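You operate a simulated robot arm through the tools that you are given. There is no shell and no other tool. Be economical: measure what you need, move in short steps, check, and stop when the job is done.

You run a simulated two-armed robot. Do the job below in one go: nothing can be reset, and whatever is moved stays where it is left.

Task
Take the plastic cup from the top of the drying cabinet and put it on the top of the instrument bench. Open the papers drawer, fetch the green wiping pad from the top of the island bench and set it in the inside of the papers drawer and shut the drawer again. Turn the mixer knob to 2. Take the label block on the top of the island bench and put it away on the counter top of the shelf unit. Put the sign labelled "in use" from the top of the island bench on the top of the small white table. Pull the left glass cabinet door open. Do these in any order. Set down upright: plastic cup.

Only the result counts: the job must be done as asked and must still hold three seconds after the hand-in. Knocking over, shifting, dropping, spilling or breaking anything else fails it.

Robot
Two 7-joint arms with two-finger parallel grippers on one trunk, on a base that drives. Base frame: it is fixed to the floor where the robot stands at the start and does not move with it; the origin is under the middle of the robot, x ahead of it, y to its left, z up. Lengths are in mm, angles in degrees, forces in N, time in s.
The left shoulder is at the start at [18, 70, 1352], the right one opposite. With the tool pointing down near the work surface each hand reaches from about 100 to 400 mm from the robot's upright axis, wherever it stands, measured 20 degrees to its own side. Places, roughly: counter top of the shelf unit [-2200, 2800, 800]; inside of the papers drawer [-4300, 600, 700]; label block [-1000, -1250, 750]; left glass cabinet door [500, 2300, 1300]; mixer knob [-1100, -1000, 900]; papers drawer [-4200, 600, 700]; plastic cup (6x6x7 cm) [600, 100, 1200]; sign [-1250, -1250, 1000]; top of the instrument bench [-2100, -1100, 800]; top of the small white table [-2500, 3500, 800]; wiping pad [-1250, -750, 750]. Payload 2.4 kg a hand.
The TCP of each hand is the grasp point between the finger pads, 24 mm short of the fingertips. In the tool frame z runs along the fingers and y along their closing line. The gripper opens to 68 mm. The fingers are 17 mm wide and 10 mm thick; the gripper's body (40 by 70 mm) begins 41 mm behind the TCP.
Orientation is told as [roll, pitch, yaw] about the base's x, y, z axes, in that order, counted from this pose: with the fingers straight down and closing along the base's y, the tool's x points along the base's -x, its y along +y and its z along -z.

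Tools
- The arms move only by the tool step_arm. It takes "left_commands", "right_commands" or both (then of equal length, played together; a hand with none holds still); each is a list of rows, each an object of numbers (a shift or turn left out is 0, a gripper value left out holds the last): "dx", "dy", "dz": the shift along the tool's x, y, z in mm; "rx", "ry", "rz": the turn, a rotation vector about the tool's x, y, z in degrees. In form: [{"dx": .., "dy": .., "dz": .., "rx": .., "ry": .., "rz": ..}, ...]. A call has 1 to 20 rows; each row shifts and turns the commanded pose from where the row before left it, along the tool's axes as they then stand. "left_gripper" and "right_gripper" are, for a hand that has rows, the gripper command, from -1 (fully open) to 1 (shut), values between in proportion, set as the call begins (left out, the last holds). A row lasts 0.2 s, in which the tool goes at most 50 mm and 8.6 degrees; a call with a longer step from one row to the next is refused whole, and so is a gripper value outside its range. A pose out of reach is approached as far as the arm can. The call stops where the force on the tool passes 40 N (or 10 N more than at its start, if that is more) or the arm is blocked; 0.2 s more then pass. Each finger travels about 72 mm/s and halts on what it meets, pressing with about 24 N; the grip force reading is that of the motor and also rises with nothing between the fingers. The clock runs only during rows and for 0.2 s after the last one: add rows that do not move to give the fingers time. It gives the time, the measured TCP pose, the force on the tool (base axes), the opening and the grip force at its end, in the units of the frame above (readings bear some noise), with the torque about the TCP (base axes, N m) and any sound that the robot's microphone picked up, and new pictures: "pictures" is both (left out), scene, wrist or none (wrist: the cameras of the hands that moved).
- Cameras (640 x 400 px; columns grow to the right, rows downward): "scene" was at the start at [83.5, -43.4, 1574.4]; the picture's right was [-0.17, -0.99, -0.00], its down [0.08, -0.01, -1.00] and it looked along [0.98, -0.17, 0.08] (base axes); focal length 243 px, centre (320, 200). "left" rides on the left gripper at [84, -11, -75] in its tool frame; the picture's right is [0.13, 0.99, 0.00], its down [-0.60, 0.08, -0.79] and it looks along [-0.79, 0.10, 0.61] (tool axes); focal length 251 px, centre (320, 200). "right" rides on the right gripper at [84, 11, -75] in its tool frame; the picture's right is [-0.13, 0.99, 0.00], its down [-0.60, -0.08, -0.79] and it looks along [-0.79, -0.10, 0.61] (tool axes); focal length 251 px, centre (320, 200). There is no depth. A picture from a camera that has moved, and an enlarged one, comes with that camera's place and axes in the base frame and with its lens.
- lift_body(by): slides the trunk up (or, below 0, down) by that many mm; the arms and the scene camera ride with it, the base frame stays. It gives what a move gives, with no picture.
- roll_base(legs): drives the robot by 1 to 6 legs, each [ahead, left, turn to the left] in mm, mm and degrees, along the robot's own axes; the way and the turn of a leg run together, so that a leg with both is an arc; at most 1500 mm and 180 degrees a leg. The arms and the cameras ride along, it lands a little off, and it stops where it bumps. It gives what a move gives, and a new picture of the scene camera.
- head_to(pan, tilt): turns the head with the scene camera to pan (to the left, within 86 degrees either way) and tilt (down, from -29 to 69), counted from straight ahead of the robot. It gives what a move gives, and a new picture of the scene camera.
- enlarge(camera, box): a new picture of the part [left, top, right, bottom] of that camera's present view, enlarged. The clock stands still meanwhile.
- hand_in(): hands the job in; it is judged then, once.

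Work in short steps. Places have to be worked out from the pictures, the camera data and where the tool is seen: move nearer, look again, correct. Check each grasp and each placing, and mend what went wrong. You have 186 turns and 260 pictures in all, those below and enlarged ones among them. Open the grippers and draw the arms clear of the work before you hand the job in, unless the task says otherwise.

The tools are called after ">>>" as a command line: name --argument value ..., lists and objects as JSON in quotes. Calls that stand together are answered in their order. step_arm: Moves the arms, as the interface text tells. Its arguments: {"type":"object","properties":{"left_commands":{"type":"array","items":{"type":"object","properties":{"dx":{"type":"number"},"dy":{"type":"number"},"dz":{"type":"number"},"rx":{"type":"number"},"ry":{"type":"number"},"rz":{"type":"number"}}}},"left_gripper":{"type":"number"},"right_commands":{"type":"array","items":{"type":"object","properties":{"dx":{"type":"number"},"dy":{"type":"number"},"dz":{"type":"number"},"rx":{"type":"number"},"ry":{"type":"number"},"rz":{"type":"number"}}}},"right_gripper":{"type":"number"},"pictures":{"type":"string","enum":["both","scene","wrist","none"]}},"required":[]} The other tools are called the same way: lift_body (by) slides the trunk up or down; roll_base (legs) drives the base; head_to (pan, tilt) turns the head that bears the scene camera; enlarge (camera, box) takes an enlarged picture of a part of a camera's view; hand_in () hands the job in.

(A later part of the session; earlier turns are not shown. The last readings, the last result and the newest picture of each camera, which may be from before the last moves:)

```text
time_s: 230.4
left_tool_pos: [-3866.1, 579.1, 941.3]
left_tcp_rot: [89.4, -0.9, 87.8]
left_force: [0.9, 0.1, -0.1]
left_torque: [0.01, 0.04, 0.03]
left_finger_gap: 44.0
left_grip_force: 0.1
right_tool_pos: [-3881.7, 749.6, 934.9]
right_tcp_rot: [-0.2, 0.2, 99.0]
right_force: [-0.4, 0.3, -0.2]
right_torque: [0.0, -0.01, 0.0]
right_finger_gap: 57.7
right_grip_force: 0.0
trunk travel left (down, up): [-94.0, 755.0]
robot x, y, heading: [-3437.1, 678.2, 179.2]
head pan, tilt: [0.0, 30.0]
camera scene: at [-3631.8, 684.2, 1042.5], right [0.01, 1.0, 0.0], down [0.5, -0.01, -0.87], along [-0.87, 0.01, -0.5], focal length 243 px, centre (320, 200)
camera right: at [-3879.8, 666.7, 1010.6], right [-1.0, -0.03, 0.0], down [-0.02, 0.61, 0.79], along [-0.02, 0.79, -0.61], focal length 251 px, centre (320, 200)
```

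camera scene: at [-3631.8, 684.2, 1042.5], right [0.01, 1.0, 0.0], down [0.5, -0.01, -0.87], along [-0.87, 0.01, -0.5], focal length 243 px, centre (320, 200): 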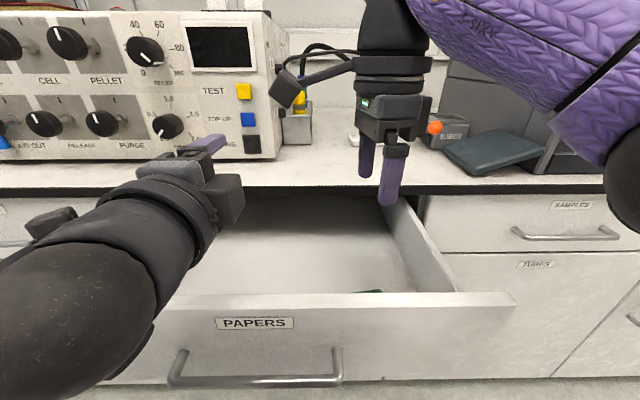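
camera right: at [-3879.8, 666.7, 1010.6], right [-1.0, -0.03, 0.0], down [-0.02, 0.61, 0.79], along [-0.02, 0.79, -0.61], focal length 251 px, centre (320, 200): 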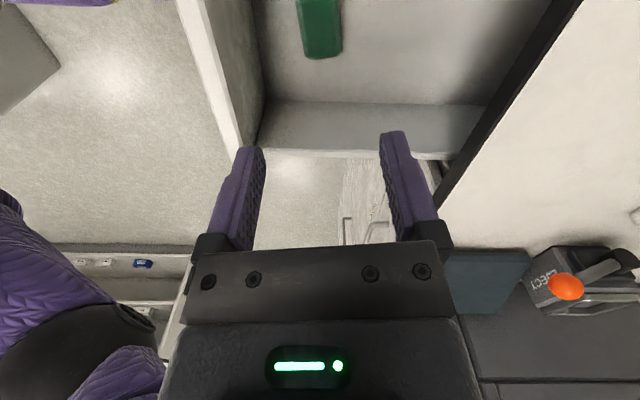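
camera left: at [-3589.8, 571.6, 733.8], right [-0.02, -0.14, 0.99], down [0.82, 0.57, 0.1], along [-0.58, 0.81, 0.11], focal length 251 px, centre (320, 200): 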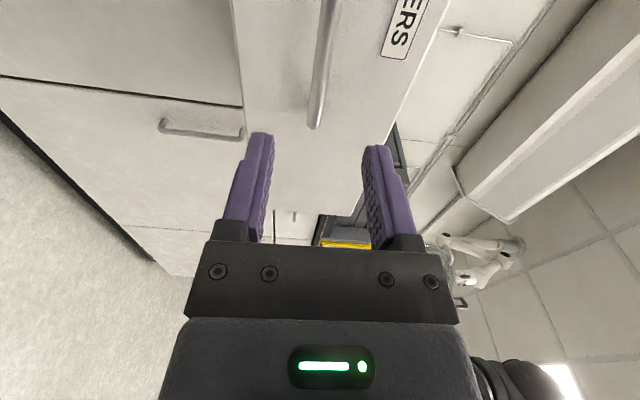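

Pad lies in the drawer. I turn back and retract the right hand, then back the base off.

>>> step_arm --right_commands '[{"dz": -30}, {"rz": -8}, {"rz": -8}, {"rz": -8}, {"rz": -8}, {"rz": -8}, {"rz": -8}, {"rz": -8}, {"rz": -8}, {"rz": -8}, {"rz": -8}, {"dx": 40}, {"dx": 40}, {"dx": 40}]' --right_gripper -1 --pictures "none"

>>> roll_base --legs '[[-260, 0, 0]]'

>>> step_arm --left_commands '[{"dy": -40}, {"dy": -40, "dx": -15}, {"dy": -40, "dx": -15}, {"dy": -35, "dx": -10}, {}]' --left_gripper 1

```text
time_s: 233.4
left_tool_pos: [-3867.3, 579.0, 941.3]
left_tcp_rot: [89.4, -0.8, 87.8]
left_force: [-0.2, -0.2, 0.2]
left_torque: [0.0, 0.01, 0.03]
left_finger_gap: 44.1
left_grip_force: 0.1
right_tool_pos: [-3761.6, 747.6, 967.3]
right_tcp_rot: [0.2, 0.1, 178.9]
right_force: [0.1, 0.4, 0.2]
right_torque: [0.0, 0.04, 0.01]
right_finger_gap: 68.1
right_grip_force: 0.0
trunk travel left (down, up): [-94.0, 755.0]
robot x, y, heading: [-3434.5, 681.0, 179.1]
head pan, tilt: [0.0, 30.0]
```

```text
time_s: 235.3
left_tool_pos: [-3609.3, 574.0, 941.5]
left_tcp_rot: [89.4, -0.8, 87.9]
left_force: [0.2, -1.1, 0.0]
left_torque: [0.03, 0.02, -0.03]
left_finger_gap: 44.3
left_grip_force: 0.2
right_tool_pos: [-3504.3, 743.4, 966.6]
right_tcp_rot: [0.1, 0.2, 179.2]
right_force: [-0.2, -0.7, -0.4]
right_torque: [0.01, -0.02, 0.0]
right_finger_gap: 67.9
right_grip_force: 0.1
trunk travel left (down, up): [-94.0, 755.0]
robot x, y, heading: [-3180.2, 676.9, 179.2]
head pan, tilt: [0.0, 30.0]
camera scene: at [-3374.8, 680.5, 1042.5], right [0.01, 1.0, 0.0], down [0.5, -0.01, -0.87], along [-0.87, 0.01, -0.5], focal length 243 px, centre (320, 200)
```

scene: 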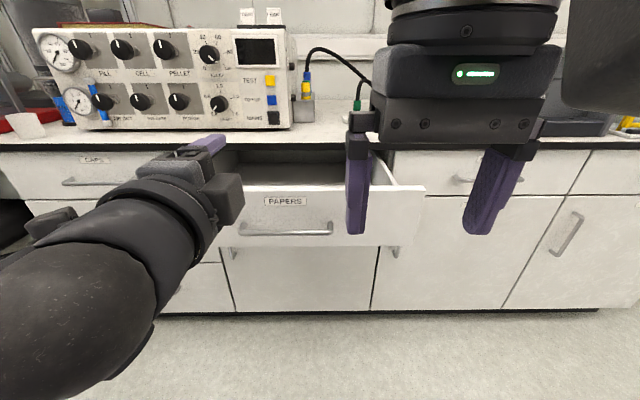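

```text
time_s: 236.5
left_tool_pos: [-3616.1, 618.2, 790.2]
left_tcp_rot: [89.4, -0.8, 88.0]
left_force: [0.5, -0.3, 1.1]
left_torque: [-0.01, -0.01, 0.02]
left_finger_gap: 0.2
left_grip_force: 23.6
left hand out of reach, approached as far as the arm can: row 1
right_tool_pos: [-3504.7, 743.4, 967.1]
right_tcp_rot: [0.0, 0.2, 179.3]
right_force: [0.0, 0.7, 0.1]
right_torque: [-0.03, -0.02, 0.01]
right_finger_gap: 68.3
right_grip_force: 0.0
trunk travel left (down, up): [-94.0, 755.0]
robot x, y, heading: [-3178.5, 674.4, 179.4]
head pan, tilt: [0.0, 30.0]
camera scene: at [-3374.7, 680.5, 1042.5], right [0.01, 1.0, 0.0], down [0.5, -0.01, -0.87], along [-0.87, 0.01, -0.5], focal length 243 px, centre (320, 200)
camera left: at [-3543.6, 532.5, 779.5], right [-0.02, -0.14, 0.99], down [0.81, 0.57, 0.1], along [-0.58, 0.81, 0.11], focal length 251 px, centre (320, 200)
```

scene: 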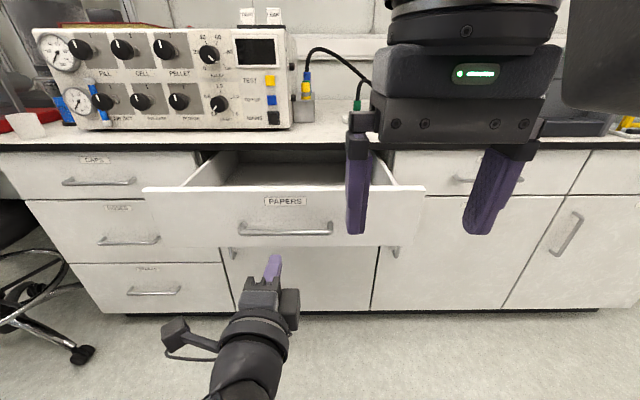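
left: 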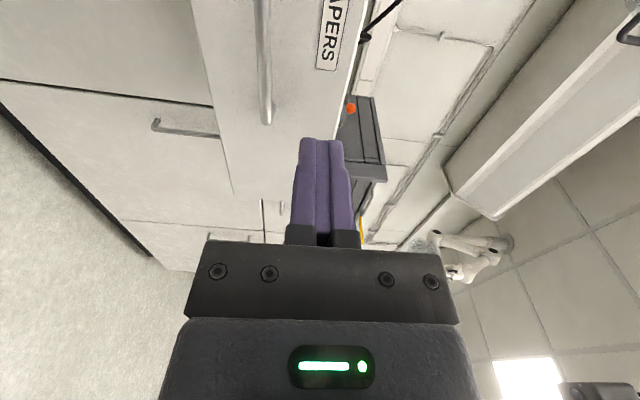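

Fist in position. Drive ahead to push the drawer shut.

>>> roll_base --legs '[[330, 0, 0]]'

```text
time_s: 238.7
left_tool_pos: [-3941.1, 626.3, 790.0]
left_tcp_rot: [89.3, -0.8, 87.5]
left_force: [1.2, -0.8, -0.2]
left_torque: [0.01, -0.04, -0.02]
left_finger_gap: 0.0
left_grip_force: 23.1
right_tool_pos: [-3828.6, 750.7, 967.1]
right_tcp_rot: [0.1, 0.2, 178.9]
right_force: [0.2, 0.3, 0.6]
right_torque: [-0.02, -0.04, -0.01]
right_finger_gap: 68.1
right_grip_force: 0.1
trunk travel left (down, up): [-94.0, 755.0]
robot x, y, heading: [-3503.5, 681.6, 179.2]
head pan, tilt: [0.0, 30.0]
camera scene: at [-3699.2, 686.4, 1042.5], right [0.02, 1.0, 0.0], down [0.5, -0.01, -0.87], along [-0.87, 0.02, -0.5], focal length 243 px, centre (320, 200)
```

scene: 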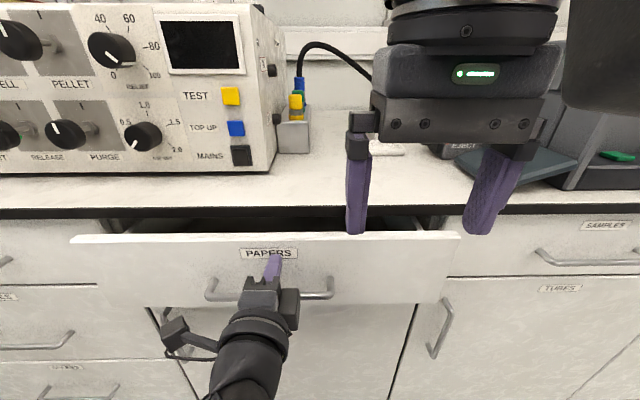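

Pushing well; about 65 mm remain. Continue until it's shut.

>>> roll_base --legs '[[60, 0, 0], [25, 0, 0]]'

```text
time_s: 240.0
left_tool_pos: [-4003.4, 627.1, 788.5]
left_tcp_rot: [89.1, -0.7, 87.3]
left_force: [19.4, -3.0, 4.3]
left_torque: [-0.06, 0.22, 0.23]
left_finger_gap: 0.2
left_grip_force: 23.5
right_tool_pos: [-3892.1, 749.9, 966.9]
right_tcp_rot: [0.1, 0.1, 178.9]
right_force: [0.3, 0.0, 0.3]
right_torque: [0.04, 0.0, -0.02]
right_finger_gap: 67.9
right_grip_force: 0.1
trunk travel left (down, up): [-94.0, 755.0]
robot x, y, heading: [-3573.2, 682.7, 179.0]
head pan, tilt: [0.0, 30.0]
stopped in leg 2: the force on the tool passed its limit at 77 N (the readings are from after the stop); the commanded pose is now the measured one
camera scene: at [-3762.3, 686.8, 1043.0], right [0.02, 1.0, 0.0], down [0.5, -0.01, -0.87], along [-0.87, 0.01, -0.5], focal length 243 px, centre (320, 200)
```

scene: 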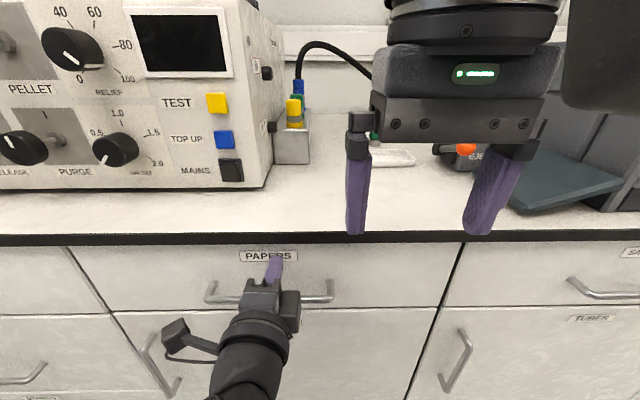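

Drawer is shut flush. I back away and restore the left hand to pointing down.

>>> roll_base --legs '[[-330, 0, 0]]'

>>> lift_body --by 300

>>> step_arm --left_commands '[{"rz": -8.5}, {"rz": -8.5}, {"rz": -8.5}, {"rz": -8.5}, {"rz": -8.5}, {"rz": -8.5}, {"rz": -8.5}, {"rz": -8.5}, {"rz": -8.5}, {"rz": -8.5}, {"rz": -5}]' --left_gripper -1 --pictures "none"

>>> step_arm --left_commands '[{"ry": 8.5}, {"ry": 8.5}, {"ry": 8.5}, {"ry": 8.5}, {"ry": 8.5}, {"ry": 8.5}, {"ry": 8.5}, {"ry": 8.5}, {"ry": 8.5}, {"ry": 8.5}, {"ry": 5}]' --pictures "scene"

```text
time_s: 242.1
left_tool_pos: [-3673.8, 622.5, 786.1]
left_tcp_rot: [88.8, -0.8, 87.1]
left_force: [0.2, -0.1, -0.2]
left_torque: [0.02, 0.01, 0.0]
left_finger_gap: 0.1
left_grip_force: 23.4
right_tool_pos: [-3563.5, 746.8, 966.3]
right_tcp_rot: [0.0, 0.3, 178.5]
right_force: [-1.0, -0.2, -0.7]
right_torque: [-0.03, 0.01, 0.0]
right_finger_gap: 68.0
right_grip_force: 0.0
trunk travel left (down, up): [-94.0, 755.0]
robot x, y, heading: [-3239.4, 674.2, 179.0]
head pan, tilt: [0.0, 30.0]
camera scene: at [-3434.2, 682.1, 1042.5], right [0.02, 1.0, 0.0], down [0.5, -0.01, -0.87], along [-0.87, 0.02, -0.5], focal length 243 px, centre (320, 200)
```

scene: 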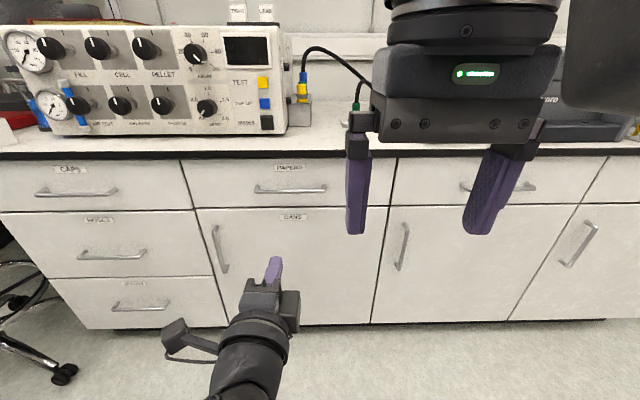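

```text
time_s: 245.1
left_tool_pos: [-3673.8, 623.8, 1087.3]
left_tcp_rot: [88.8, -0.7, 87.0]
left_force: [-0.2, 0.4, -0.4]
left_torque: [0.02, -0.02, 0.0]
left_finger_gap: 0.1
left_grip_force: 23.5
right_tool_pos: [-3563.1, 747.4, 1266.7]
right_tcp_rot: [0.1, 0.2, 178.5]
right_force: [0.4, 0.0, -0.3]
right_torque: [0.0, 0.01, 0.0]
right_finger_gap: 67.9
right_grip_force: 0.1
trunk travel left (down, up): [-394.0, 455.0]
robot x, y, heading: [-3240.9, 673.3, 178.8]
head pan, tilt: [0.0, 30.0]
```

```text
time_s: 247.7
left_tool_pos: [-3678.9, 601.5, 1084.9]
left_tcp_rot: [90.4, -82.6, 88.0]
left_force: [-0.8, 0.0, -0.3]
left_torque: [0.0, 0.03, -0.01]
left_finger_gap: 68.2
left_grip_force: 0.0
right_tool_pos: [-3564.2, 746.5, 1266.3]
right_tcp_rot: [0.0, 0.2, 178.4]
right_force: [-0.3, -0.6, -0.2]
right_torque: [0.0, -0.01, -0.03]
right_finger_gap: 67.9
right_grip_force: 0.0
trunk travel left (down, up): [-394.0, 455.0]
robot x, y, heading: [-3236.9, 675.2, 178.5]
head pan, tilt: [0.0, 30.0]
stopped in row 11 (left hand): the arm was blocked; the commanded pose is now the measured one
```

```text
time_s: 249.3
left_tool_pos: [-3683.6, 601.6, 1084.5]
left_tcp_rot: [8.4, -32.7, 174.1]
left_force: [-18.4, -0.9, -3.7]
left_torque: [-0.06, 0.32, 0.13]
left_finger_gap: 68.1
left_grip_force: 0.0
left hand out of reach, approached as far as the arm can: row 7, 8
right_tool_pos: [-3563.2, 748.4, 1266.1]
right_tcp_rot: [0.2, 0.2, 178.5]
right_force: [0.4, -0.7, 0.1]
right_torque: [-0.02, -0.03, 0.04]
right_finger_gap: 68.2
right_grip_force: 0.0
trunk travel left (down, up): [-394.0, 455.0]
robot x, y, heading: [-3241.7, 675.7, 178.7]
head pan, tilt: [0.0, 30.0]
stopped in row 8 (left hand): the force on the tool passed its limit at 65 N (the readings are from after the stop); the commanded pose is now the measured one
camera scene: at [-3362.0, 680.5, 1348.0], right [0.02, 1.0, 0.0], down [0.5, -0.01, -0.87], along [-0.87, 0.02, -0.5], focal length 243 px, centre (320, 200)
```

scene: 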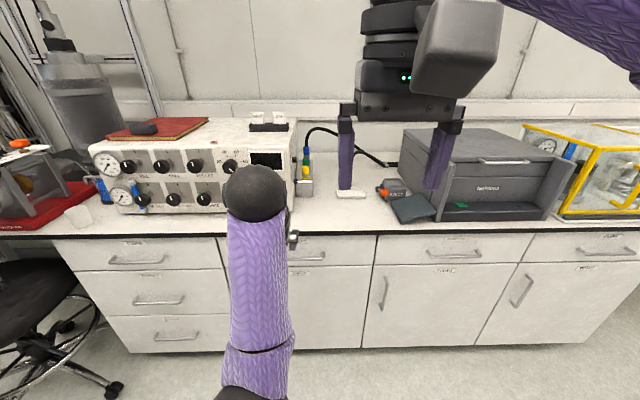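

The left hand meets something (the body or the right arm). I move it out to the left, then finish levelling.

>>> step_arm --left_commands '[{"dy": 40}, {"dy": 40}, {"dy": 40}, {"dy": 40}, {"ry": 8}, {"ry": 8}, {"ry": 8}, {"ry": 8}]' --pictures "none"

```text
time_s: 249.6
left_tool_pos: [-3685.0, 593.9, 1085.6]
left_tcp_rot: [8.2, -33.3, 174.7]
left_force: [-12.5, -4.5, -1.6]
left_torque: [-0.01, 0.18, -0.43]
left_finger_gap: 68.1
left_grip_force: 0.1
right_tool_pos: [-3564.2, 745.9, 1267.4]
right_tcp_rot: [0.1, 0.4, 178.5]
right_force: [0.2, 0.6, 0.2]
right_torque: [-0.03, 0.03, 0.01]
right_finger_gap: 68.0
right_grip_force: 0.0
trunk travel left (down, up): [-394.0, 455.0]
robot x, y, heading: [-3240.2, 672.1, 178.3]
head pan, tilt: [0.0, 30.0]
stopped in row 1 (left hand): the force on the tool passed its limit at 77 N (the readings are from after the stop); the commanded pose is now the measured one
```

Likely the wrist housing meets its own forearm because the hand is low. I tilt back a bit, raise the hand, then level it.

>>> step_arm --left_commands '[{"ry": -8}, {"ry": -8}, {"dz": -27, "dx": -29}, {"dz": -27, "dx": -29}, {"dz": -27, "dx": -29}, {}]' --pictures "scene"

```text
time_s: 250.7
left_tool_pos: [-3684.6, 602.4, 1186.4]
left_tcp_rot: [10.9, -49.9, 171.0]
left_force: [-19.0, -0.7, 2.0]
left_torque: [0.01, 0.27, 0.08]
left_finger_gap: 68.0
left_grip_force: 0.0
left hand out of reach, approached as far as the arm can: row 5
right_tool_pos: [-3563.1, 746.7, 1266.4]
right_tcp_rot: [0.1, 0.2, 178.5]
right_force: [-0.2, 0.1, -0.3]
right_torque: [-0.01, 0.0, 0.0]
right_finger_gap: 67.9
right_grip_force: 0.0
trunk travel left (down, up): [-394.0, 455.0]
robot x, y, heading: [-3239.5, 675.6, 178.8]
head pan, tilt: [0.0, 30.0]
stopped in row 5 (left hand): the force on the tool passed its limit at 67 N (the readings are from after the stop); the commanded pose is now the measured one
camera scene: at [-3362.2, 680.4, 1348.0], right [0.02, 1.0, 0.0], down [0.5, -0.01, -0.87], along [-0.87, 0.02, -0.5], focal length 243 px, centre (320, 200)
```

scene: 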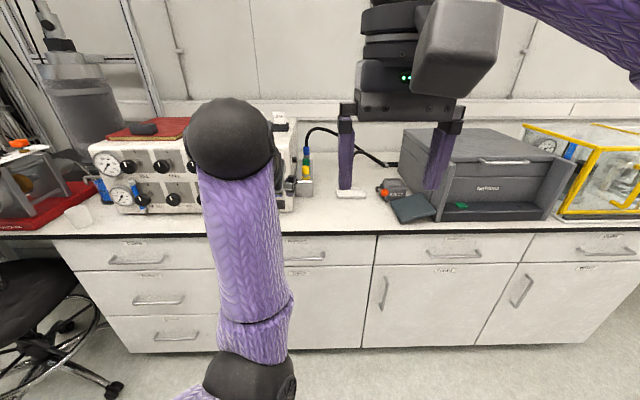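

The elbow is tucked low. I tilt back to horizontal and move the hand forward/down to bring the elbow out, then check.

>>> step_arm --left_commands '[{"ry": -8}, {"ry": -8}, {"ry": -8}, {"ry": -8}, {"ry": -6}, {"dz": 40}, {"dz": 20}, {}]' --pictures "none"

>>> step_arm --left_commands '[{"dx": 40, "dy": 20}, {"dx": 40, "dy": 20}, {"dx": 40, "dy": 20}, {"dx": 40, "dy": 20}, {"dx": 40}, {}]' --pictures "scene"

```text
time_s: 252.5
left_tool_pos: [-3742.7, 602.2, 1185.4]
left_tcp_rot: [76.6, -83.0, 102.7]
left_force: [-0.1, 0.3, 0.6]
left_torque: [-0.04, -0.01, -0.01]
left_finger_gap: 68.3
left_grip_force: 0.1
right_tool_pos: [-3563.0, 747.0, 1266.0]
right_tcp_rot: [0.2, 0.2, 178.5]
right_force: [0.6, 0.9, 0.6]
right_torque: [-0.02, 0.03, -0.02]
right_finger_gap: 68.0
right_grip_force: 0.0
trunk travel left (down, up): [-394.0, 455.0]
robot x, y, heading: [-3241.6, 673.5, 178.8]
head pan, tilt: [0.0, 30.0]
```

```text
time_s: 253.9
left_tool_pos: [-3737.9, 499.5, 994.6]
left_tcp_rot: [76.4, -82.8, 102.9]
left_force: [-0.3, -0.5, -0.3]
left_torque: [-0.01, -0.02, -0.01]
left_finger_gap: 68.0
left_grip_force: 0.0
right_tool_pos: [-3563.5, 747.7, 1265.9]
right_tcp_rot: [0.1, 0.2, 178.5]
right_force: [-0.1, 0.7, 0.1]
right_torque: [-0.03, 0.02, 0.04]
right_finger_gap: 68.1
right_grip_force: 0.0
trunk travel left (down, up): [-394.0, 455.0]
robot x, y, heading: [-3238.7, 674.9, 178.7]
head pan, tilt: [0.0, 30.0]
camera scene: at [-3362.0, 680.4, 1348.0], right [0.02, 1.0, 0.0], down [0.5, -0.01, -0.87], along [-0.87, 0.02, -0.5], focal length 243 px, centre (320, 200)
```

scene: 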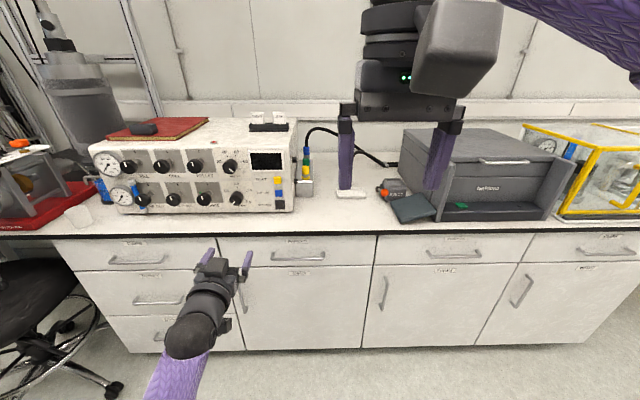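

Now level the hand here; the wrist will rise above it.

>>> step_arm --left_commands '[{"ry": 8}, {"ry": 8}, {"ry": 8}, {"ry": 8}, {"ry": 8}, {"ry": 8}, {"ry": 8}, {"ry": 8}, {"ry": 8}, {"ry": 8}, {}]' --pictures "scene"

```text
time_s: 256.3
left_tool_pos: [-3738.1, 499.6, 996.3]
left_tcp_rot: [7.0, -8.0, 178.2]
left_force: [0.6, 0.3, 1.2]
left_torque: [0.0, 0.01, 0.01]
left_finger_gap: 68.1
left_grip_force: 0.1
right_tool_pos: [-3564.8, 747.1, 1267.7]
right_tcp_rot: [0.0, 0.1, 178.5]
right_force: [-0.1, -0.3, 0.2]
right_torque: [-0.02, -0.01, -0.01]
right_finger_gap: 68.1
right_grip_force: 0.2
trunk travel left (down, up): [-394.0, 455.0]
robot x, y, heading: [-3241.9, 675.2, 178.6]
head pan, tilt: [0.0, 30.0]
camera scene: at [-3362.1, 680.4, 1348.0], right [0.02, 1.0, 0.0], down [0.5, -0.01, -0.87], along [-0.87, 0.02, -0.5], focal length 243 px, centre (320, 200)
```

scene: 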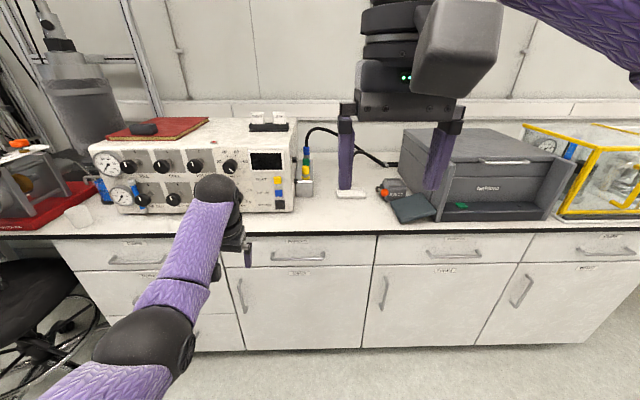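

Levelled. I correct the residual tilt and retract the left hand.

>>> step_arm --left_commands '[{"ry": 8}, {"rx": -7}, {"dx": 40, "dz": -20}, {"dx": 40, "dz": -20}, {"dx": 40, "dz": -20}]' --pictures "none"

>>> step_arm --right_commands '[{"dy": -40}, {"dy": -40}, {"dy": -30}]' --pictures "none"

```text
time_s: 257.5
left_tool_pos: [-3662.9, 482.8, 1034.3]
left_tcp_rot: [14.0, -0.3, 179.2]
left_force: [0.5, -0.2, 0.3]
left_torque: [0.05, -0.01, 0.0]
left_finger_gap: 68.2
left_grip_force: 0.1
left hand out of reach, approached as far as the arm can: row 3, 4, 5
right_tool_pos: [-3563.0, 747.1, 1266.0]
right_tcp_rot: [0.2, 0.2, 178.6]
right_force: [0.1, -0.4, 0.0]
right_torque: [-0.03, -0.03, 0.03]
right_finger_gap: 68.1
right_grip_force: 0.1
trunk travel left (down, up): [-394.0, 455.0]
robot x, y, heading: [-3241.6, 675.7, 178.8]
head pan, tilt: [0.0, 30.0]
```

```text
time_s: 258.3
left_tool_pos: [-3663.6, 483.7, 1033.9]
left_tcp_rot: [14.0, -0.4, 179.2]
left_force: [0.7, -0.2, 0.0]
left_torque: [0.02, 0.01, 0.01]
left_finger_gap: 67.6
left_grip_force: 0.2
right_tool_pos: [-3559.7, 857.1, 1266.7]
right_tcp_rot: [0.1, 0.1, 178.6]
right_force: [-0.1, -0.2, -0.5]
right_torque: [-0.04, 0.02, 0.02]
right_finger_gap: 68.2
right_grip_force: 0.0
trunk travel left (down, up): [-394.0, 455.0]
robot x, y, heading: [-3238.3, 678.3, 178.5]
head pan, tilt: [0.0, 30.0]
```

Wrong sign; I roll back +14° and pull in more.

>>> step_arm --left_commands '[{"rx": 7}, {"rx": 7}, {"dx": 30}, {"dx": 30}, {"dx": 30}, {}]' --pictures "scene"

```text
time_s: 259.7
left_tool_pos: [-3620.1, 435.6, 1017.6]
left_tcp_rot: [0.0, -0.3, 179.2]
left_force: [-0.1, -0.6, 0.2]
left_torque: [0.01, 0.04, 0.05]
left_finger_gap: 67.9
left_grip_force: 0.1
left hand out of reach, approached as far as the arm can: row 3, 4, 5
right_tool_pos: [-3559.5, 854.7, 1267.4]
right_tcp_rot: [0.0, 0.3, 178.5]
right_force: [-1.3, 0.5, 0.5]
right_torque: [0.03, 0.0, -0.03]
right_finger_gap: 68.0
right_grip_force: 0.1
trunk travel left (down, up): [-394.0, 455.0]
robot x, y, heading: [-3237.5, 681.1, 178.7]
head pan, tilt: [0.0, 30.0]
camera scene: at [-3362.1, 680.5, 1348.0], right [0.02, 1.0, 0.0], down [0.5, -0.01, -0.87], along [-0.87, 0.02, -0.5], focal length 243 px, centre (320, 200)
```

scene: 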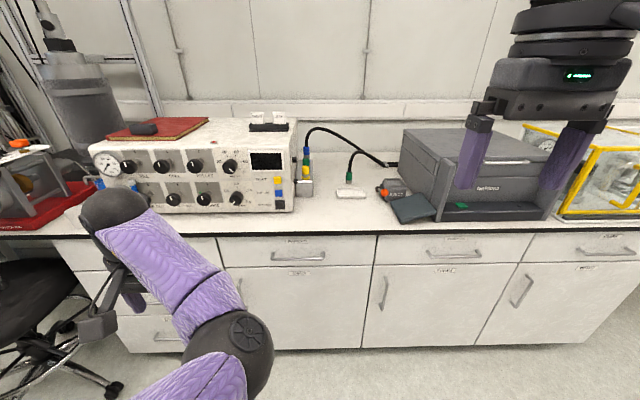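

The left elbow is now inward and low. I try swinging the hand forward and right so that the elbow turns outward.

>>> step_arm --left_commands '[{"dx": -40}, {"dx": -40, "dy": -20}, {"dx": -30, "dy": -35}, {"dy": -40}, {"dy": -40}, {"dy": -40}, {}]' --pictures "scene"

```text
time_s: 261.3
left_tool_pos: [-3728.6, 611.3, 1017.3]
left_tcp_rot: [0.1, -0.4, 179.1]
left_force: [0.3, 0.2, 0.7]
left_torque: [0.0, -0.01, 0.01]
left_finger_gap: 68.3
left_grip_force: 0.1
right_tool_pos: [-3559.9, 855.9, 1267.2]
right_tcp_rot: [0.1, 0.2, 178.4]
right_force: [-0.5, 0.4, -0.5]
right_torque: [0.05, 0.0, -0.02]
right_finger_gap: 68.1
right_grip_force: 0.1
trunk travel left (down, up): [-394.0, 455.0]
robot x, y, heading: [-3239.3, 679.1, 178.7]
head pan, tilt: [0.0, 30.0]
camera scene: at [-3362.1, 680.5, 1348.0], right [0.02, 1.0, 0.0], down [0.5, -0.01, -0.87], along [-0.87, 0.02, -0.5], focal length 243 px, centre (320, 200)
```

scene: 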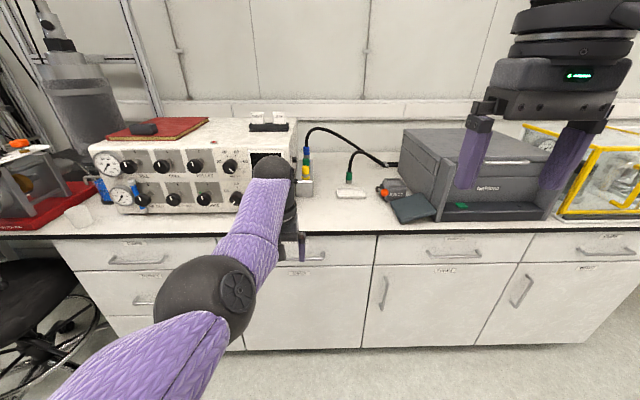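

Arm is almost straight. I move further right then pull back so that the elbow bends outward.

>>> step_arm --left_commands '[{"dy": -40}, {"dy": -40}, {"dx": 30}, {"dx": 30}, {"dx": 30}, {"dx": 30}, {}]' --pictures "scene"

```text
time_s: 262.9
left_tool_pos: [-3700.8, 705.3, 1020.3]
left_tcp_rot: [0.0, -0.2, 179.2]
left_force: [-0.5, 0.1, 1.6]
left_torque: [0.0, 0.0, 0.0]
left_finger_gap: 67.9
left_grip_force: 0.0
left hand out of reach, approached as far as the arm can: row 1, 2, 3, 4, 5, 6
right_tool_pos: [-3558.5, 856.4, 1266.8]
right_tcp_rot: [0.1, 0.1, 178.6]
right_force: [-0.9, -0.3, 0.9]
right_torque: [0.03, -0.04, -0.03]
right_finger_gap: 67.9
right_grip_force: 0.1
trunk travel left (down, up): [-394.0, 455.0]
robot x, y, heading: [-3238.5, 678.0, 178.8]
head pan, tilt: [0.0, 30.0]
camera scene: at [-3362.1, 680.6, 1348.0], right [0.02, 1.0, 0.0], down [0.5, -0.01, -0.87], along [-0.87, 0.02, -0.5], focal length 243 px, centre (320, 200)
```

scene: 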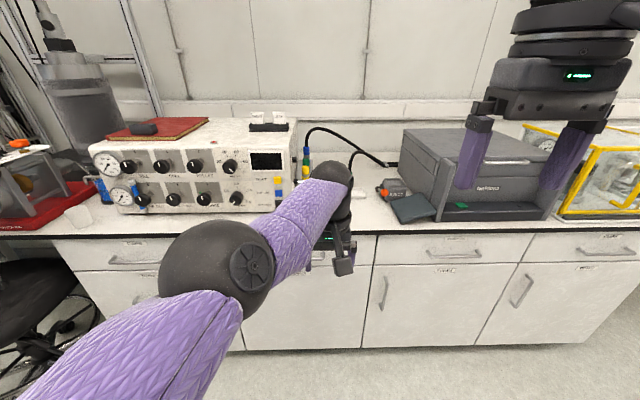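

Elbow is now on the outer side. I raise a bit and pull back.

>>> step_arm --left_commands '[{"dz": -30, "dy": 20}, {"dz": -30, "dx": 20}, {"dx": 30}, {"dx": 30}, {"dx": 30}, {"dx": 30}]' --pictures "scene"

```text
time_s: 264.3
left_tool_pos: [-3693.2, 704.5, 1090.5]
left_tcp_rot: [0.0, -0.3, 179.2]
left_force: [-0.1, 0.0, 0.4]
left_torque: [-0.04, -0.01, 0.02]
left_finger_gap: 68.0
left_grip_force: 0.1
left hand out of reach, approached as far as the arm can: row 1, 2, 3, 4, 5, 6
right_tool_pos: [-3559.3, 855.8, 1266.6]
right_tcp_rot: [0.2, 0.2, 178.5]
right_force: [0.0, 0.1, -0.6]
right_torque: [0.01, -0.01, 0.03]
right_finger_gap: 67.9
right_grip_force: 0.1
trunk travel left (down, up): [-394.0, 455.0]
robot x, y, heading: [-3240.2, 677.4, 178.7]
head pan, tilt: [0.0, 30.0]
camera scene: at [-3362.1, 680.5, 1348.0], right [0.02, 1.0, 0.0], down [0.5, -0.01, -0.87], along [-0.87, 0.02, -0.5], focal length 243 px, centre (320, 200)
```

scene: 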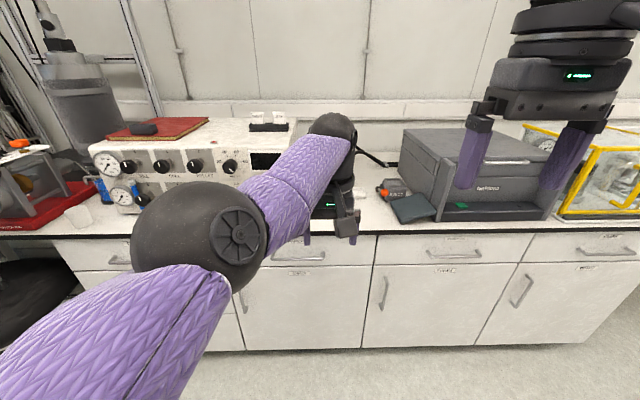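

Now swing the hand back to the left, which should free the stretch.

>>> step_arm --left_commands '[{"dy": 40, "dz": 20}, {"dy": 40, "dz": 10}, {"dy": 30, "dx": 20}, {"dx": 30}, {"dx": 30}, {"dx": 30}]' --pictures "scene"

```text
time_s: 265.7
left_tool_pos: [-3727.3, 614.6, 1067.5]
left_tcp_rot: [0.0, -0.2, 179.2]
left_force: [-0.6, 0.4, -0.4]
left_torque: [0.0, 0.0, 0.01]
left_finger_gap: 67.7
left_grip_force: 0.1
left hand out of reach, approached as far as the arm can: row 1, 2, 3, 4, 5, 6
right_tool_pos: [-3559.0, 855.2, 1267.1]
right_tcp_rot: [0.1, 0.2, 178.5]
right_force: [0.2, 0.5, 0.6]
right_torque: [-0.01, -0.04, -0.01]
right_finger_gap: 68.0
right_grip_force: 0.0
trunk travel left (down, up): [-394.0, 455.0]
robot x, y, heading: [-3238.4, 678.6, 178.7]
head pan, tilt: [0.0, 30.0]
camera scene: at [-3362.1, 680.4, 1348.0], right [0.02, 1.0, 0.0], down [0.5, -0.01, -0.87], along [-0.87, 0.02, -0.5], focal length 243 px, centre (320, 200)
```

scene: 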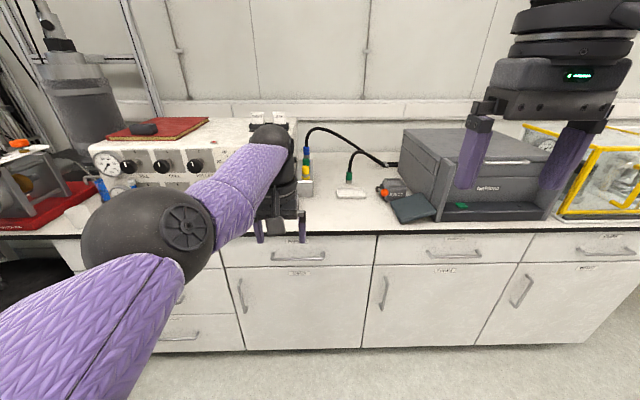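

Try lowering, which freed it last time.

>>> step_arm --left_commands '[{"dz": 40}, {"dz": 40}, {"dy": 40}, {"dx": 30}, {"dx": 30}]' --pictures "none"

```text
time_s: 266.9
left_tool_pos: [-3734.7, 577.3, 986.8]
left_tcp_rot: [0.0, -0.2, 179.2]
left_force: [0.0, -0.4, 0.3]
left_torque: [0.01, 0.0, -0.01]
left_finger_gap: 67.9
left_grip_force: 0.1
left hand out of reach, approached as far as the arm can: row 1, 3, 4, 5
right_tool_pos: [-3559.4, 856.2, 1268.1]
right_tcp_rot: [0.1, 0.2, 178.5]
right_force: [0.2, 0.8, 1.1]
right_torque: [0.0, -0.01, 0.0]
right_finger_gap: 68.1
right_grip_force: 0.1
trunk travel left (down, up): [-394.0, 455.0]
robot x, y, heading: [-3240.4, 677.9, 178.6]
head pan, tilt: [0.0, 30.0]
```

I move it 80 mm further left first, then retract.

>>> step_arm --left_commands '[{"dy": 40}, {"dy": 40}, {"dx": 10}, {"dx": 30}, {"dx": 30}, {"dx": 30}]' --pictures "scene"

```text
time_s: 268.3
left_tool_pos: [-3740.1, 498.8, 984.9]
left_tcp_rot: [0.0, -0.1, 179.2]
left_force: [0.0, 0.5, -1.2]
left_torque: [0.01, 0.02, -0.03]
left_finger_gap: 68.0
left_grip_force: 0.1
left hand out of reach, approached as far as the arm can: row 2, 3, 4, 5, 6
right_tool_pos: [-3559.6, 855.7, 1267.0]
right_tcp_rot: [0.2, 0.3, 178.6]
right_force: [0.2, 0.2, -0.1]
right_torque: [0.0, 0.01, 0.01]
right_finger_gap: 67.9
right_grip_force: 0.0
trunk travel left (down, up): [-394.0, 455.0]
robot x, y, heading: [-3237.1, 676.8, 178.8]
head pan, tilt: [0.0, 30.0]
camera scene: at [-3362.1, 680.5, 1348.0], right [0.02, 1.0, 0.0], down [0.5, -0.01, -0.87], along [-0.87, 0.02, -0.5], focal length 243 px, centre (320, 200)
```

scene: 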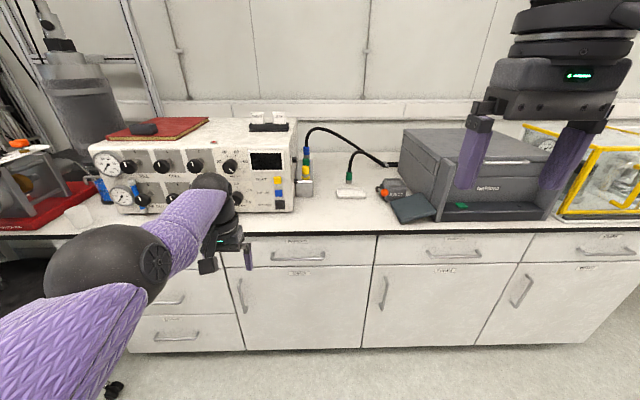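

The arm is fully stretched (singular). I try a combined sideways-down-back motion to bend the elbow.

>>> step_arm --left_commands '[{"dz": 35, "dx": 35}, {"dz": 35, "dx": 35}, {"dz": 35, "dx": 35}, {}]' --pictures "none"

```text
time_s: 269.3
left_tool_pos: [-3713.2, 494.3, 859.1]
left_tcp_rot: [0.0, -0.2, 179.2]
left_force: [-0.7, 0.2, 1.2]
left_torque: [-0.01, -0.03, -0.01]
left_finger_gap: 68.1
left_grip_force: 0.1
left hand out of reach, approached as far as the arm can: row 1, 2, 3
right_tool_pos: [-3560.2, 855.2, 1266.4]
right_tcp_rot: [0.1, 0.2, 178.5]
right_force: [0.7, 0.0, -0.7]
right_torque: [0.02, 0.0, 0.01]
right_finger_gap: 68.2
right_grip_force: 0.0
trunk travel left (down, up): [-394.0, 455.0]
robot x, y, heading: [-3240.4, 678.2, 178.6]
head pan, tilt: [0.0, 30.0]
```

Now raise straight up, which lies inside the reach sphere, then retract.

>>> step_arm --left_commands '[{"dz": -40}, {"dz": -40}, {"dz": -40}, {"dx": 20}, {"dx": 30}, {"dx": 30}, {"dx": 30}]' --pictures "none"

```text
time_s: 270.9
left_tool_pos: [-3738.9, 491.4, 975.3]
left_tcp_rot: [0.0, -0.2, 179.2]
left_force: [0.2, 0.3, -0.4]
left_torque: [0.01, -0.02, -0.01]
left_finger_gap: 68.2
left_grip_force: 0.0
left hand out of reach, approached as far as the arm can: row 1, 2, 3, 4, 5, 6, 7
right_tool_pos: [-3559.7, 856.8, 1267.0]
right_tcp_rot: [0.1, 0.3, 178.6]
right_force: [-1.3, 0.5, 0.3]
right_torque: [0.0, 0.02, 0.04]
right_finger_gap: 68.3
right_grip_force: 0.1
trunk travel left (down, up): [-394.0, 455.0]
robot x, y, heading: [-3238.5, 676.3, 178.6]
head pan, tilt: [0.0, 30.0]
```

Still glued to the limit. Last time it freed when coming down from high above, so I raise it high first, then lower.

>>> step_arm --left_commands '[{"dz": -40}, {"dz": -40}, {"dz": -40}, {"dz": -40}, {"dz": -40}, {"dz": -40}, {"dz": -40}, {}]' --pictures "none"

>>> step_arm --left_commands '[{"dz": 40}, {"dz": 40}, {"dz": 40}, {"dx": 20}, {"dx": 30}]' --pictures "scene"

```text
time_s: 272.2
left_tool_pos: [-3714.9, 497.7, 1181.0]
left_tcp_rot: [0.6, -1.4, -179.9]
left_force: [-6.6, -2.6, -5.8]
left_torque: [0.2, 0.14, -0.26]
left_finger_gap: 68.0
left_grip_force: 0.1
left hand out of reach, approached as far as the arm can: row 4, 5, 6
right_tool_pos: [-3560.2, 855.9, 1269.0]
right_tcp_rot: [0.1, 0.2, 178.5]
right_force: [-0.6, -0.5, -0.3]
right_torque: [0.03, 0.01, -0.02]
right_finger_gap: 68.1
right_grip_force: 0.1
trunk travel left (down, up): [-394.0, 455.0]
robot x, y, heading: [-3240.5, 675.3, 178.5]
head pan, tilt: [0.0, 30.0]
stopped in row 6 (left hand): the force on the tool passed its limit at 83 N (the readings are from after the stop); the commanded pose is now the measured one
```

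```text
time_s: 273.4
left_tool_pos: [-3740.2, 493.7, 1067.7]
left_tcp_rot: [0.6, -1.4, -179.9]
left_force: [0.0, -0.5, 0.3]
left_torque: [0.06, 0.01, -0.01]
left_finger_gap: 68.0
left_grip_force: 0.1
left hand out of reach, approached as far as the arm can: row 1, 2, 3, 4, 5
right_tool_pos: [-3559.3, 855.0, 1266.8]
right_tcp_rot: [0.1, 0.1, 178.5]
right_force: [-0.1, -0.9, 0.8]
right_torque: [0.02, 0.0, 0.0]
right_finger_gap: 68.0
right_grip_force: 0.0
trunk travel left (down, up): [-394.0, 455.0]
robot x, y, heading: [-3237.4, 676.7, 178.6]
head pan, tilt: [0.0, 30.0]
camera scene: at [-3362.1, 680.5, 1348.0], right [0.02, 1.0, 0.0], down [0.5, -0.01, -0.87], along [-0.87, 0.02, -0.5], focal length 243 px, centre (320, 200)
```

scene: 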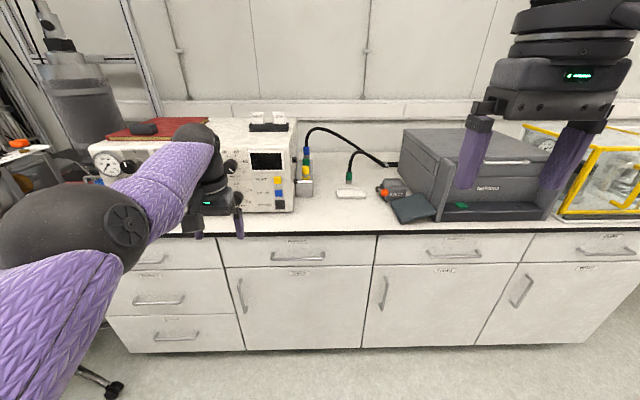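

I suspect a wrist flex limit as the elbow is low. With the hand well below the shoulder the forearm slopes down and frees the wrist; I lower by 280 mm and then retract.

>>> step_arm --left_commands '[{"dz": 40}, {"dz": 40}, {"dz": 40}, {"dz": 40}, {"dz": 40}, {"dz": 40}, {"dz": 40}, {"dz": 40}]' --pictures "none"

>>> step_arm --left_commands '[{"dx": 30}, {"dx": 30}, {"dx": 30}, {"dx": 30}]' --pictures "scene"

```text
time_s: 275.2
left_tool_pos: [-3678.2, 495.4, 774.8]
left_tcp_rot: [0.5, -1.4, -179.9]
left_force: [0.3, -0.1, -0.1]
left_torque: [0.02, 0.02, 0.0]
left_finger_gap: 68.4
left_grip_force: 0.0
left hand out of reach, approached as far as the arm can: row 4, 5, 6, 7, 8
right_tool_pos: [-3560.6, 856.2, 1267.8]
right_tcp_rot: [0.0, 0.2, 178.5]
right_force: [-0.2, 0.0, -0.3]
right_torque: [-0.01, -0.03, -0.02]
right_finger_gap: 68.1
right_grip_force: 0.0
trunk travel left (down, up): [-394.0, 455.0]
robot x, y, heading: [-3244.1, 676.4, 178.9]
head pan, tilt: [0.0, 30.0]
```

```text
time_s: 276.2
left_tool_pos: [-3557.6, 494.7, 772.9]
left_tcp_rot: [0.5, -1.4, -179.8]
left_force: [-0.5, -0.2, 0.4]
left_torque: [0.02, 0.03, 0.0]
left_finger_gap: 68.0
left_grip_force: 0.1
right_tool_pos: [-3560.0, 856.7, 1267.6]
right_tcp_rot: [0.1, 0.2, 178.5]
right_force: [0.5, 0.2, -0.4]
right_torque: [0.0, -0.01, 0.01]
right_finger_gap: 67.8
right_grip_force: 0.0
trunk travel left (down, up): [-394.0, 455.0]
robot x, y, heading: [-3240.0, 678.1, 178.6]
head pan, tilt: [0.0, 30.0]
camera scene: at [-3361.7, 680.5, 1348.1], right [0.02, 1.0, 0.0], down [0.5, -0.01, -0.87], along [-0.87, 0.02, -0.5], focal length 243 px, centre (320, 200)
```

scene: 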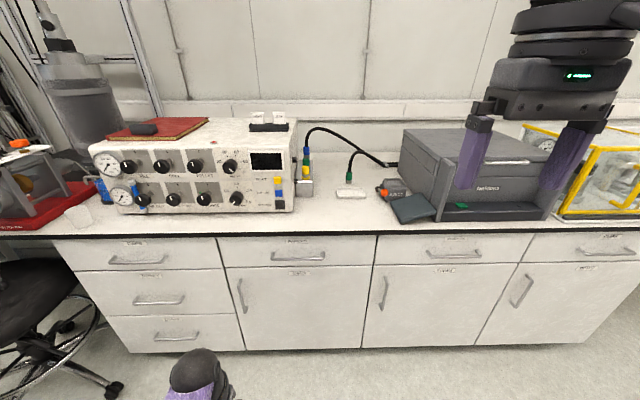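

Freed. I raise the left hand to the carry height that worked before.

>>> step_arm --left_commands '[{"dz": -40}, {"dz": -40}, {"dz": -40}, {"dz": -40}, {"dz": -40}, {"ry": 1.4}]' --pictures "none"

>>> roll_base --legs '[[0, 0, -88], [1040, 0, 0], [0, 0, -91]]'

```text
time_s: 277.6
left_tool_pos: [-3552.9, 496.3, 972.8]
left_tcp_rot: [0.7, 0.2, -179.9]
left_force: [-0.2, -0.6, 0.1]
left_torque: [0.0, -0.02, 0.01]
left_finger_gap: 68.1
left_grip_force: 0.1
right_tool_pos: [-3558.8, 856.3, 1267.3]
right_tcp_rot: [0.1, 0.1, 178.6]
right_force: [1.0, 0.1, -0.3]
right_torque: [-0.03, 0.01, 0.02]
right_finger_gap: 68.2
right_grip_force: 0.0
trunk travel left (down, up): [-394.0, 455.0]
robot x, y, heading: [-3239.0, 677.6, 179.0]
head pan, tilt: [0.0, 30.0]
```

```text
time_s: 290.7
left_tool_pos: [-2931.6, 1924.1, 973.8]
left_tcp_rot: [0.6, 0.0, -0.3]
left_force: [-0.3, -0.4, -0.5]
left_torque: [0.01, 0.0, -0.04]
left_finger_gap: 68.2
left_grip_force: 0.1
right_tool_pos: [-2927.9, 1564.4, 1266.1]
right_tcp_rot: [0.1, 0.3, -1.8]
right_force: [0.1, 0.2, -1.0]
right_torque: [-0.02, -0.01, -0.04]
right_finger_gap: 68.1
right_grip_force: 0.1
trunk travel left (down, up): [-394.0, 455.0]
robot x, y, heading: [-3245.7, 1746.2, -1.7]
head pan, tilt: [0.0, 30.0]
camera scene: at [-3124.5, 1743.7, 1348.0], right [-0.03, -1.0, 0.0], down [-0.5, 0.01, -0.87], along [0.87, -0.02, -0.5], focal length 243 px, centre (320, 200)
```

scene: 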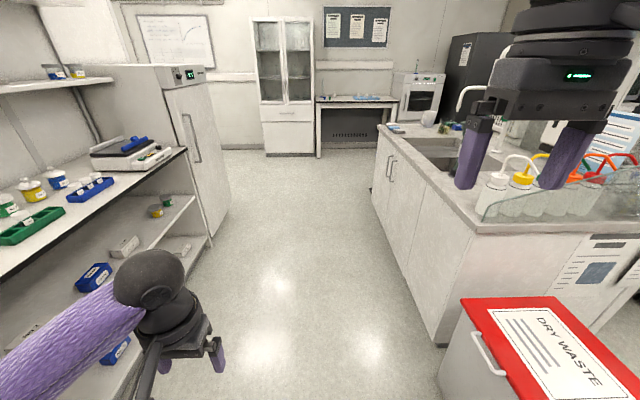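

Corridor clear. I straighten and drive back to the aisle, then south to the island.

>>> roll_base --legs '[[0, 0, 1.5], [1500, 0, 0], [1480, 0, 0], [0, 0, -90]]'

```text
time_s: 309.1
left_tool_pos: [-96.6, 1486.0, 974.2]
left_tcp_rot: [0.7, 0.0, -85.9]
left_force: [0.6, -0.7, 0.2]
left_torque: [0.0, 0.02, -0.02]
left_finger_gap: 67.9
left_grip_force: 0.1
right_tool_pos: [-453.6, 1454.2, 1267.4]
right_tcp_rot: [0.1, 0.2, -87.4]
right_force: [0.1, -0.7, 0.0]
right_torque: [0.0, -0.01, 0.01]
right_finger_gap: 67.8
right_grip_force: 0.0
trunk travel left (down, up): [-394.0, 455.0]
robot x, y, heading: [-294.7, 1786.3, -87.4]
head pan, tilt: [0.0, 30.0]
camera scene: at [-292.2, 1665.3, 1348.0], right [-1.0, -0.05, 0.0], down [-0.02, 0.5, -0.87], along [0.04, -0.86, -0.5], focal length 243 px, centre (320, 200)
```

scene: 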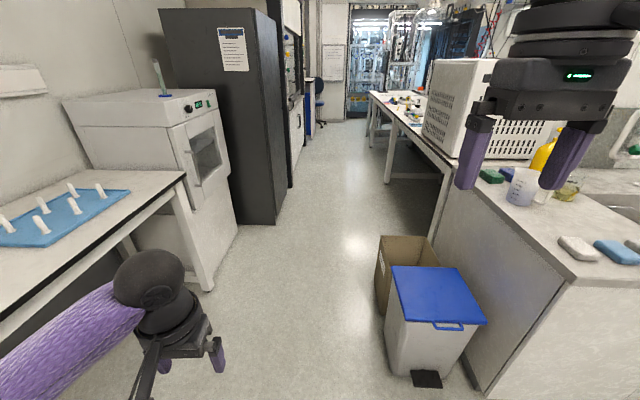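

I correct the heading and drive south to the island bench.

>>> roll_base --legs '[[0, 0, -2.6], [1500, 0, 0], [1480, -160, 0], [0, 0, -90]]'

```text
time_s: 327.7
left_tool_pos: [-763.8, -1382.8, 973.1]
left_tcp_rot: [0.7, 0.1, -178.5]
left_force: [-0.5, 0.5, 0.0]
left_torque: [0.02, 0.0, 0.02]
left_finger_gap: 68.0
left_grip_force: 0.1
right_tool_pos: [-781.0, -1025.0, 1267.0]
right_tcp_rot: [0.1, 0.1, -180.0]
right_force: [0.3, -0.5, 0.4]
right_torque: [-0.02, -0.02, -0.02]
right_finger_gap: 67.9
right_grip_force: 0.1
trunk travel left (down, up): [-394.0, 455.0]
robot x, y, heading: [-460.1, -1197.3, -179.7]
head pan, tilt: [0.0, 30.0]
camera scene: at [-577.7, -1195.2, 1348.0], right [0.0, 1.0, 0.0], down [0.5, 0.0, -0.87], along [-0.87, 0.0, -0.5], focal length 243 px, centre (320, 200)
```

scene: 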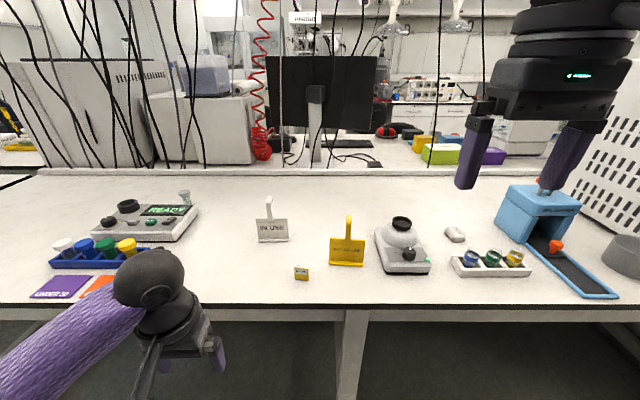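

Both the block and the IN USE sign are in view. Enlarge them.

>>> enlarge --camera "scene" --box '[230, 185, 390, 290]'

```text
3.81 times, centred on (310, 238) of scene
camera zoom: at [-577.7, -1195.2, 1348.0], right [0.0, 1.0, 0.0], down [0.5, 0.0, -0.87], along [-0.87, 0.0, -0.5], focal length 926 px, centre (358, 57)
```

zoom: 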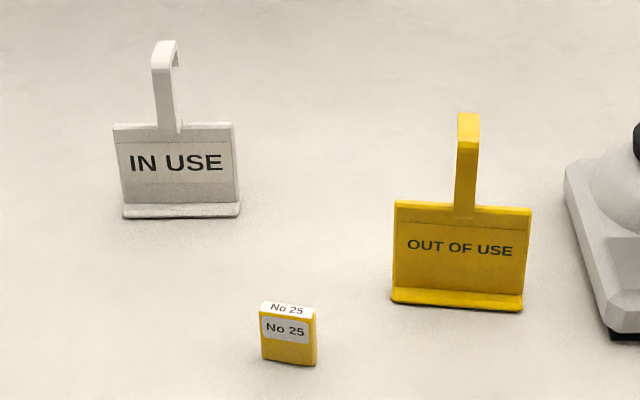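

The sign has a stem with a hook (board top ≈ 927, hook top ≈ 1004), the block is ~37 mm wide. I raise the left hand, lower the trunk slightly, and drive closer.

>>> step_arm --left_commands '[{"dz": -40}, {"dz": -40}, {"dz": -40}, {"dz": -40}, {"dz": -40}]' --right_commands '[{"dz": 20}, {"dz": 20}, {"dz": 20}, {"dz": 20}, {"dz": 20}]' --pictures "none"

>>> lift_body --by -80

>>> roll_base --legs '[[250, 60, 0]]'

```text
time_s: 328.9
left_tool_pos: [-763.8, -1380.3, 1175.5]
left_tcp_rot: [0.7, 0.1, -178.5]
left_force: [-0.6, -0.7, -0.1]
left_torque: [-0.01, 0.01, -0.03]
left_finger_gap: 67.8
left_grip_force: 0.0
right_tool_pos: [-778.7, -1026.0, 1165.9]
right_tcp_rot: [0.2, 0.2, -180.1]
right_force: [0.5, 0.7, 0.0]
right_torque: [-0.04, 0.01, 0.02]
right_finger_gap: 68.1
right_grip_force: 0.0
trunk travel left (down, up): [-394.0, 455.0]
robot x, y, heading: [-454.6, -1197.7, -179.7]
head pan, tilt: [0.0, 30.0]
```

```text
time_s: 330.1
left_tool_pos: [-763.7, -1381.6, 1093.5]
left_tcp_rot: [0.6, 0.0, -178.6]
left_force: [0.1, -0.7, 0.7]
left_torque: [-0.04, 0.01, 0.0]
left_finger_gap: 68.1
left_grip_force: 0.1
right_tool_pos: [-778.9, -1025.0, 1087.7]
right_tcp_rot: [0.1, 0.1, -180.0]
right_force: [0.3, -0.7, 0.2]
right_torque: [-0.01, -0.01, 0.03]
right_finger_gap: 67.8
right_grip_force: 0.0
trunk travel left (down, up): [-314.0, 535.0]
robot x, y, heading: [-457.0, -1195.5, -179.7]
head pan, tilt: [0.0, 30.0]
```

```text
time_s: 331.9
left_tool_pos: [-1013.8, -1439.7, 1093.8]
left_tcp_rot: [0.6, 0.0, -178.5]
left_force: [0.0, 0.0, 0.3]
left_torque: [0.0, -0.02, 0.0]
left_finger_gap: 68.2
left_grip_force: 0.1
right_tool_pos: [-1029.3, -1083.4, 1087.5]
right_tcp_rot: [0.1, 0.2, 180.0]
right_force: [-0.1, 0.0, -0.7]
right_torque: [0.02, 0.01, -0.02]
right_finger_gap: 67.8
right_grip_force: 0.1
trunk travel left (down, up): [-314.0, 535.0]
robot x, y, heading: [-705.2, -1257.1, -179.8]
head pan, tilt: [0.0, 30.0]
camera scene: at [-841.8, -1255.0, 1267.3], right [0.0, 1.0, 0.0], down [0.5, 0.0, -0.87], along [-0.87, 0.0, -0.5], focal length 243 px, centre (320, 200)
```

scene: 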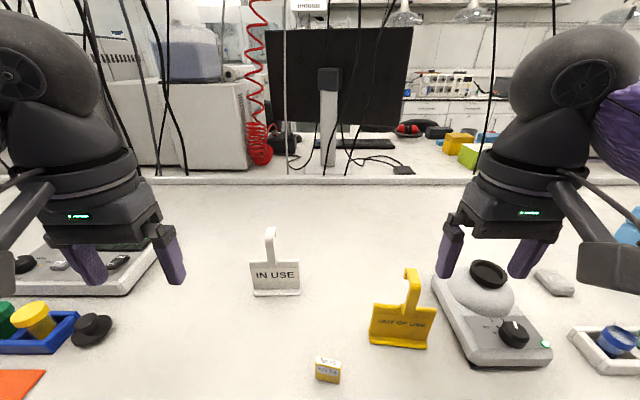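

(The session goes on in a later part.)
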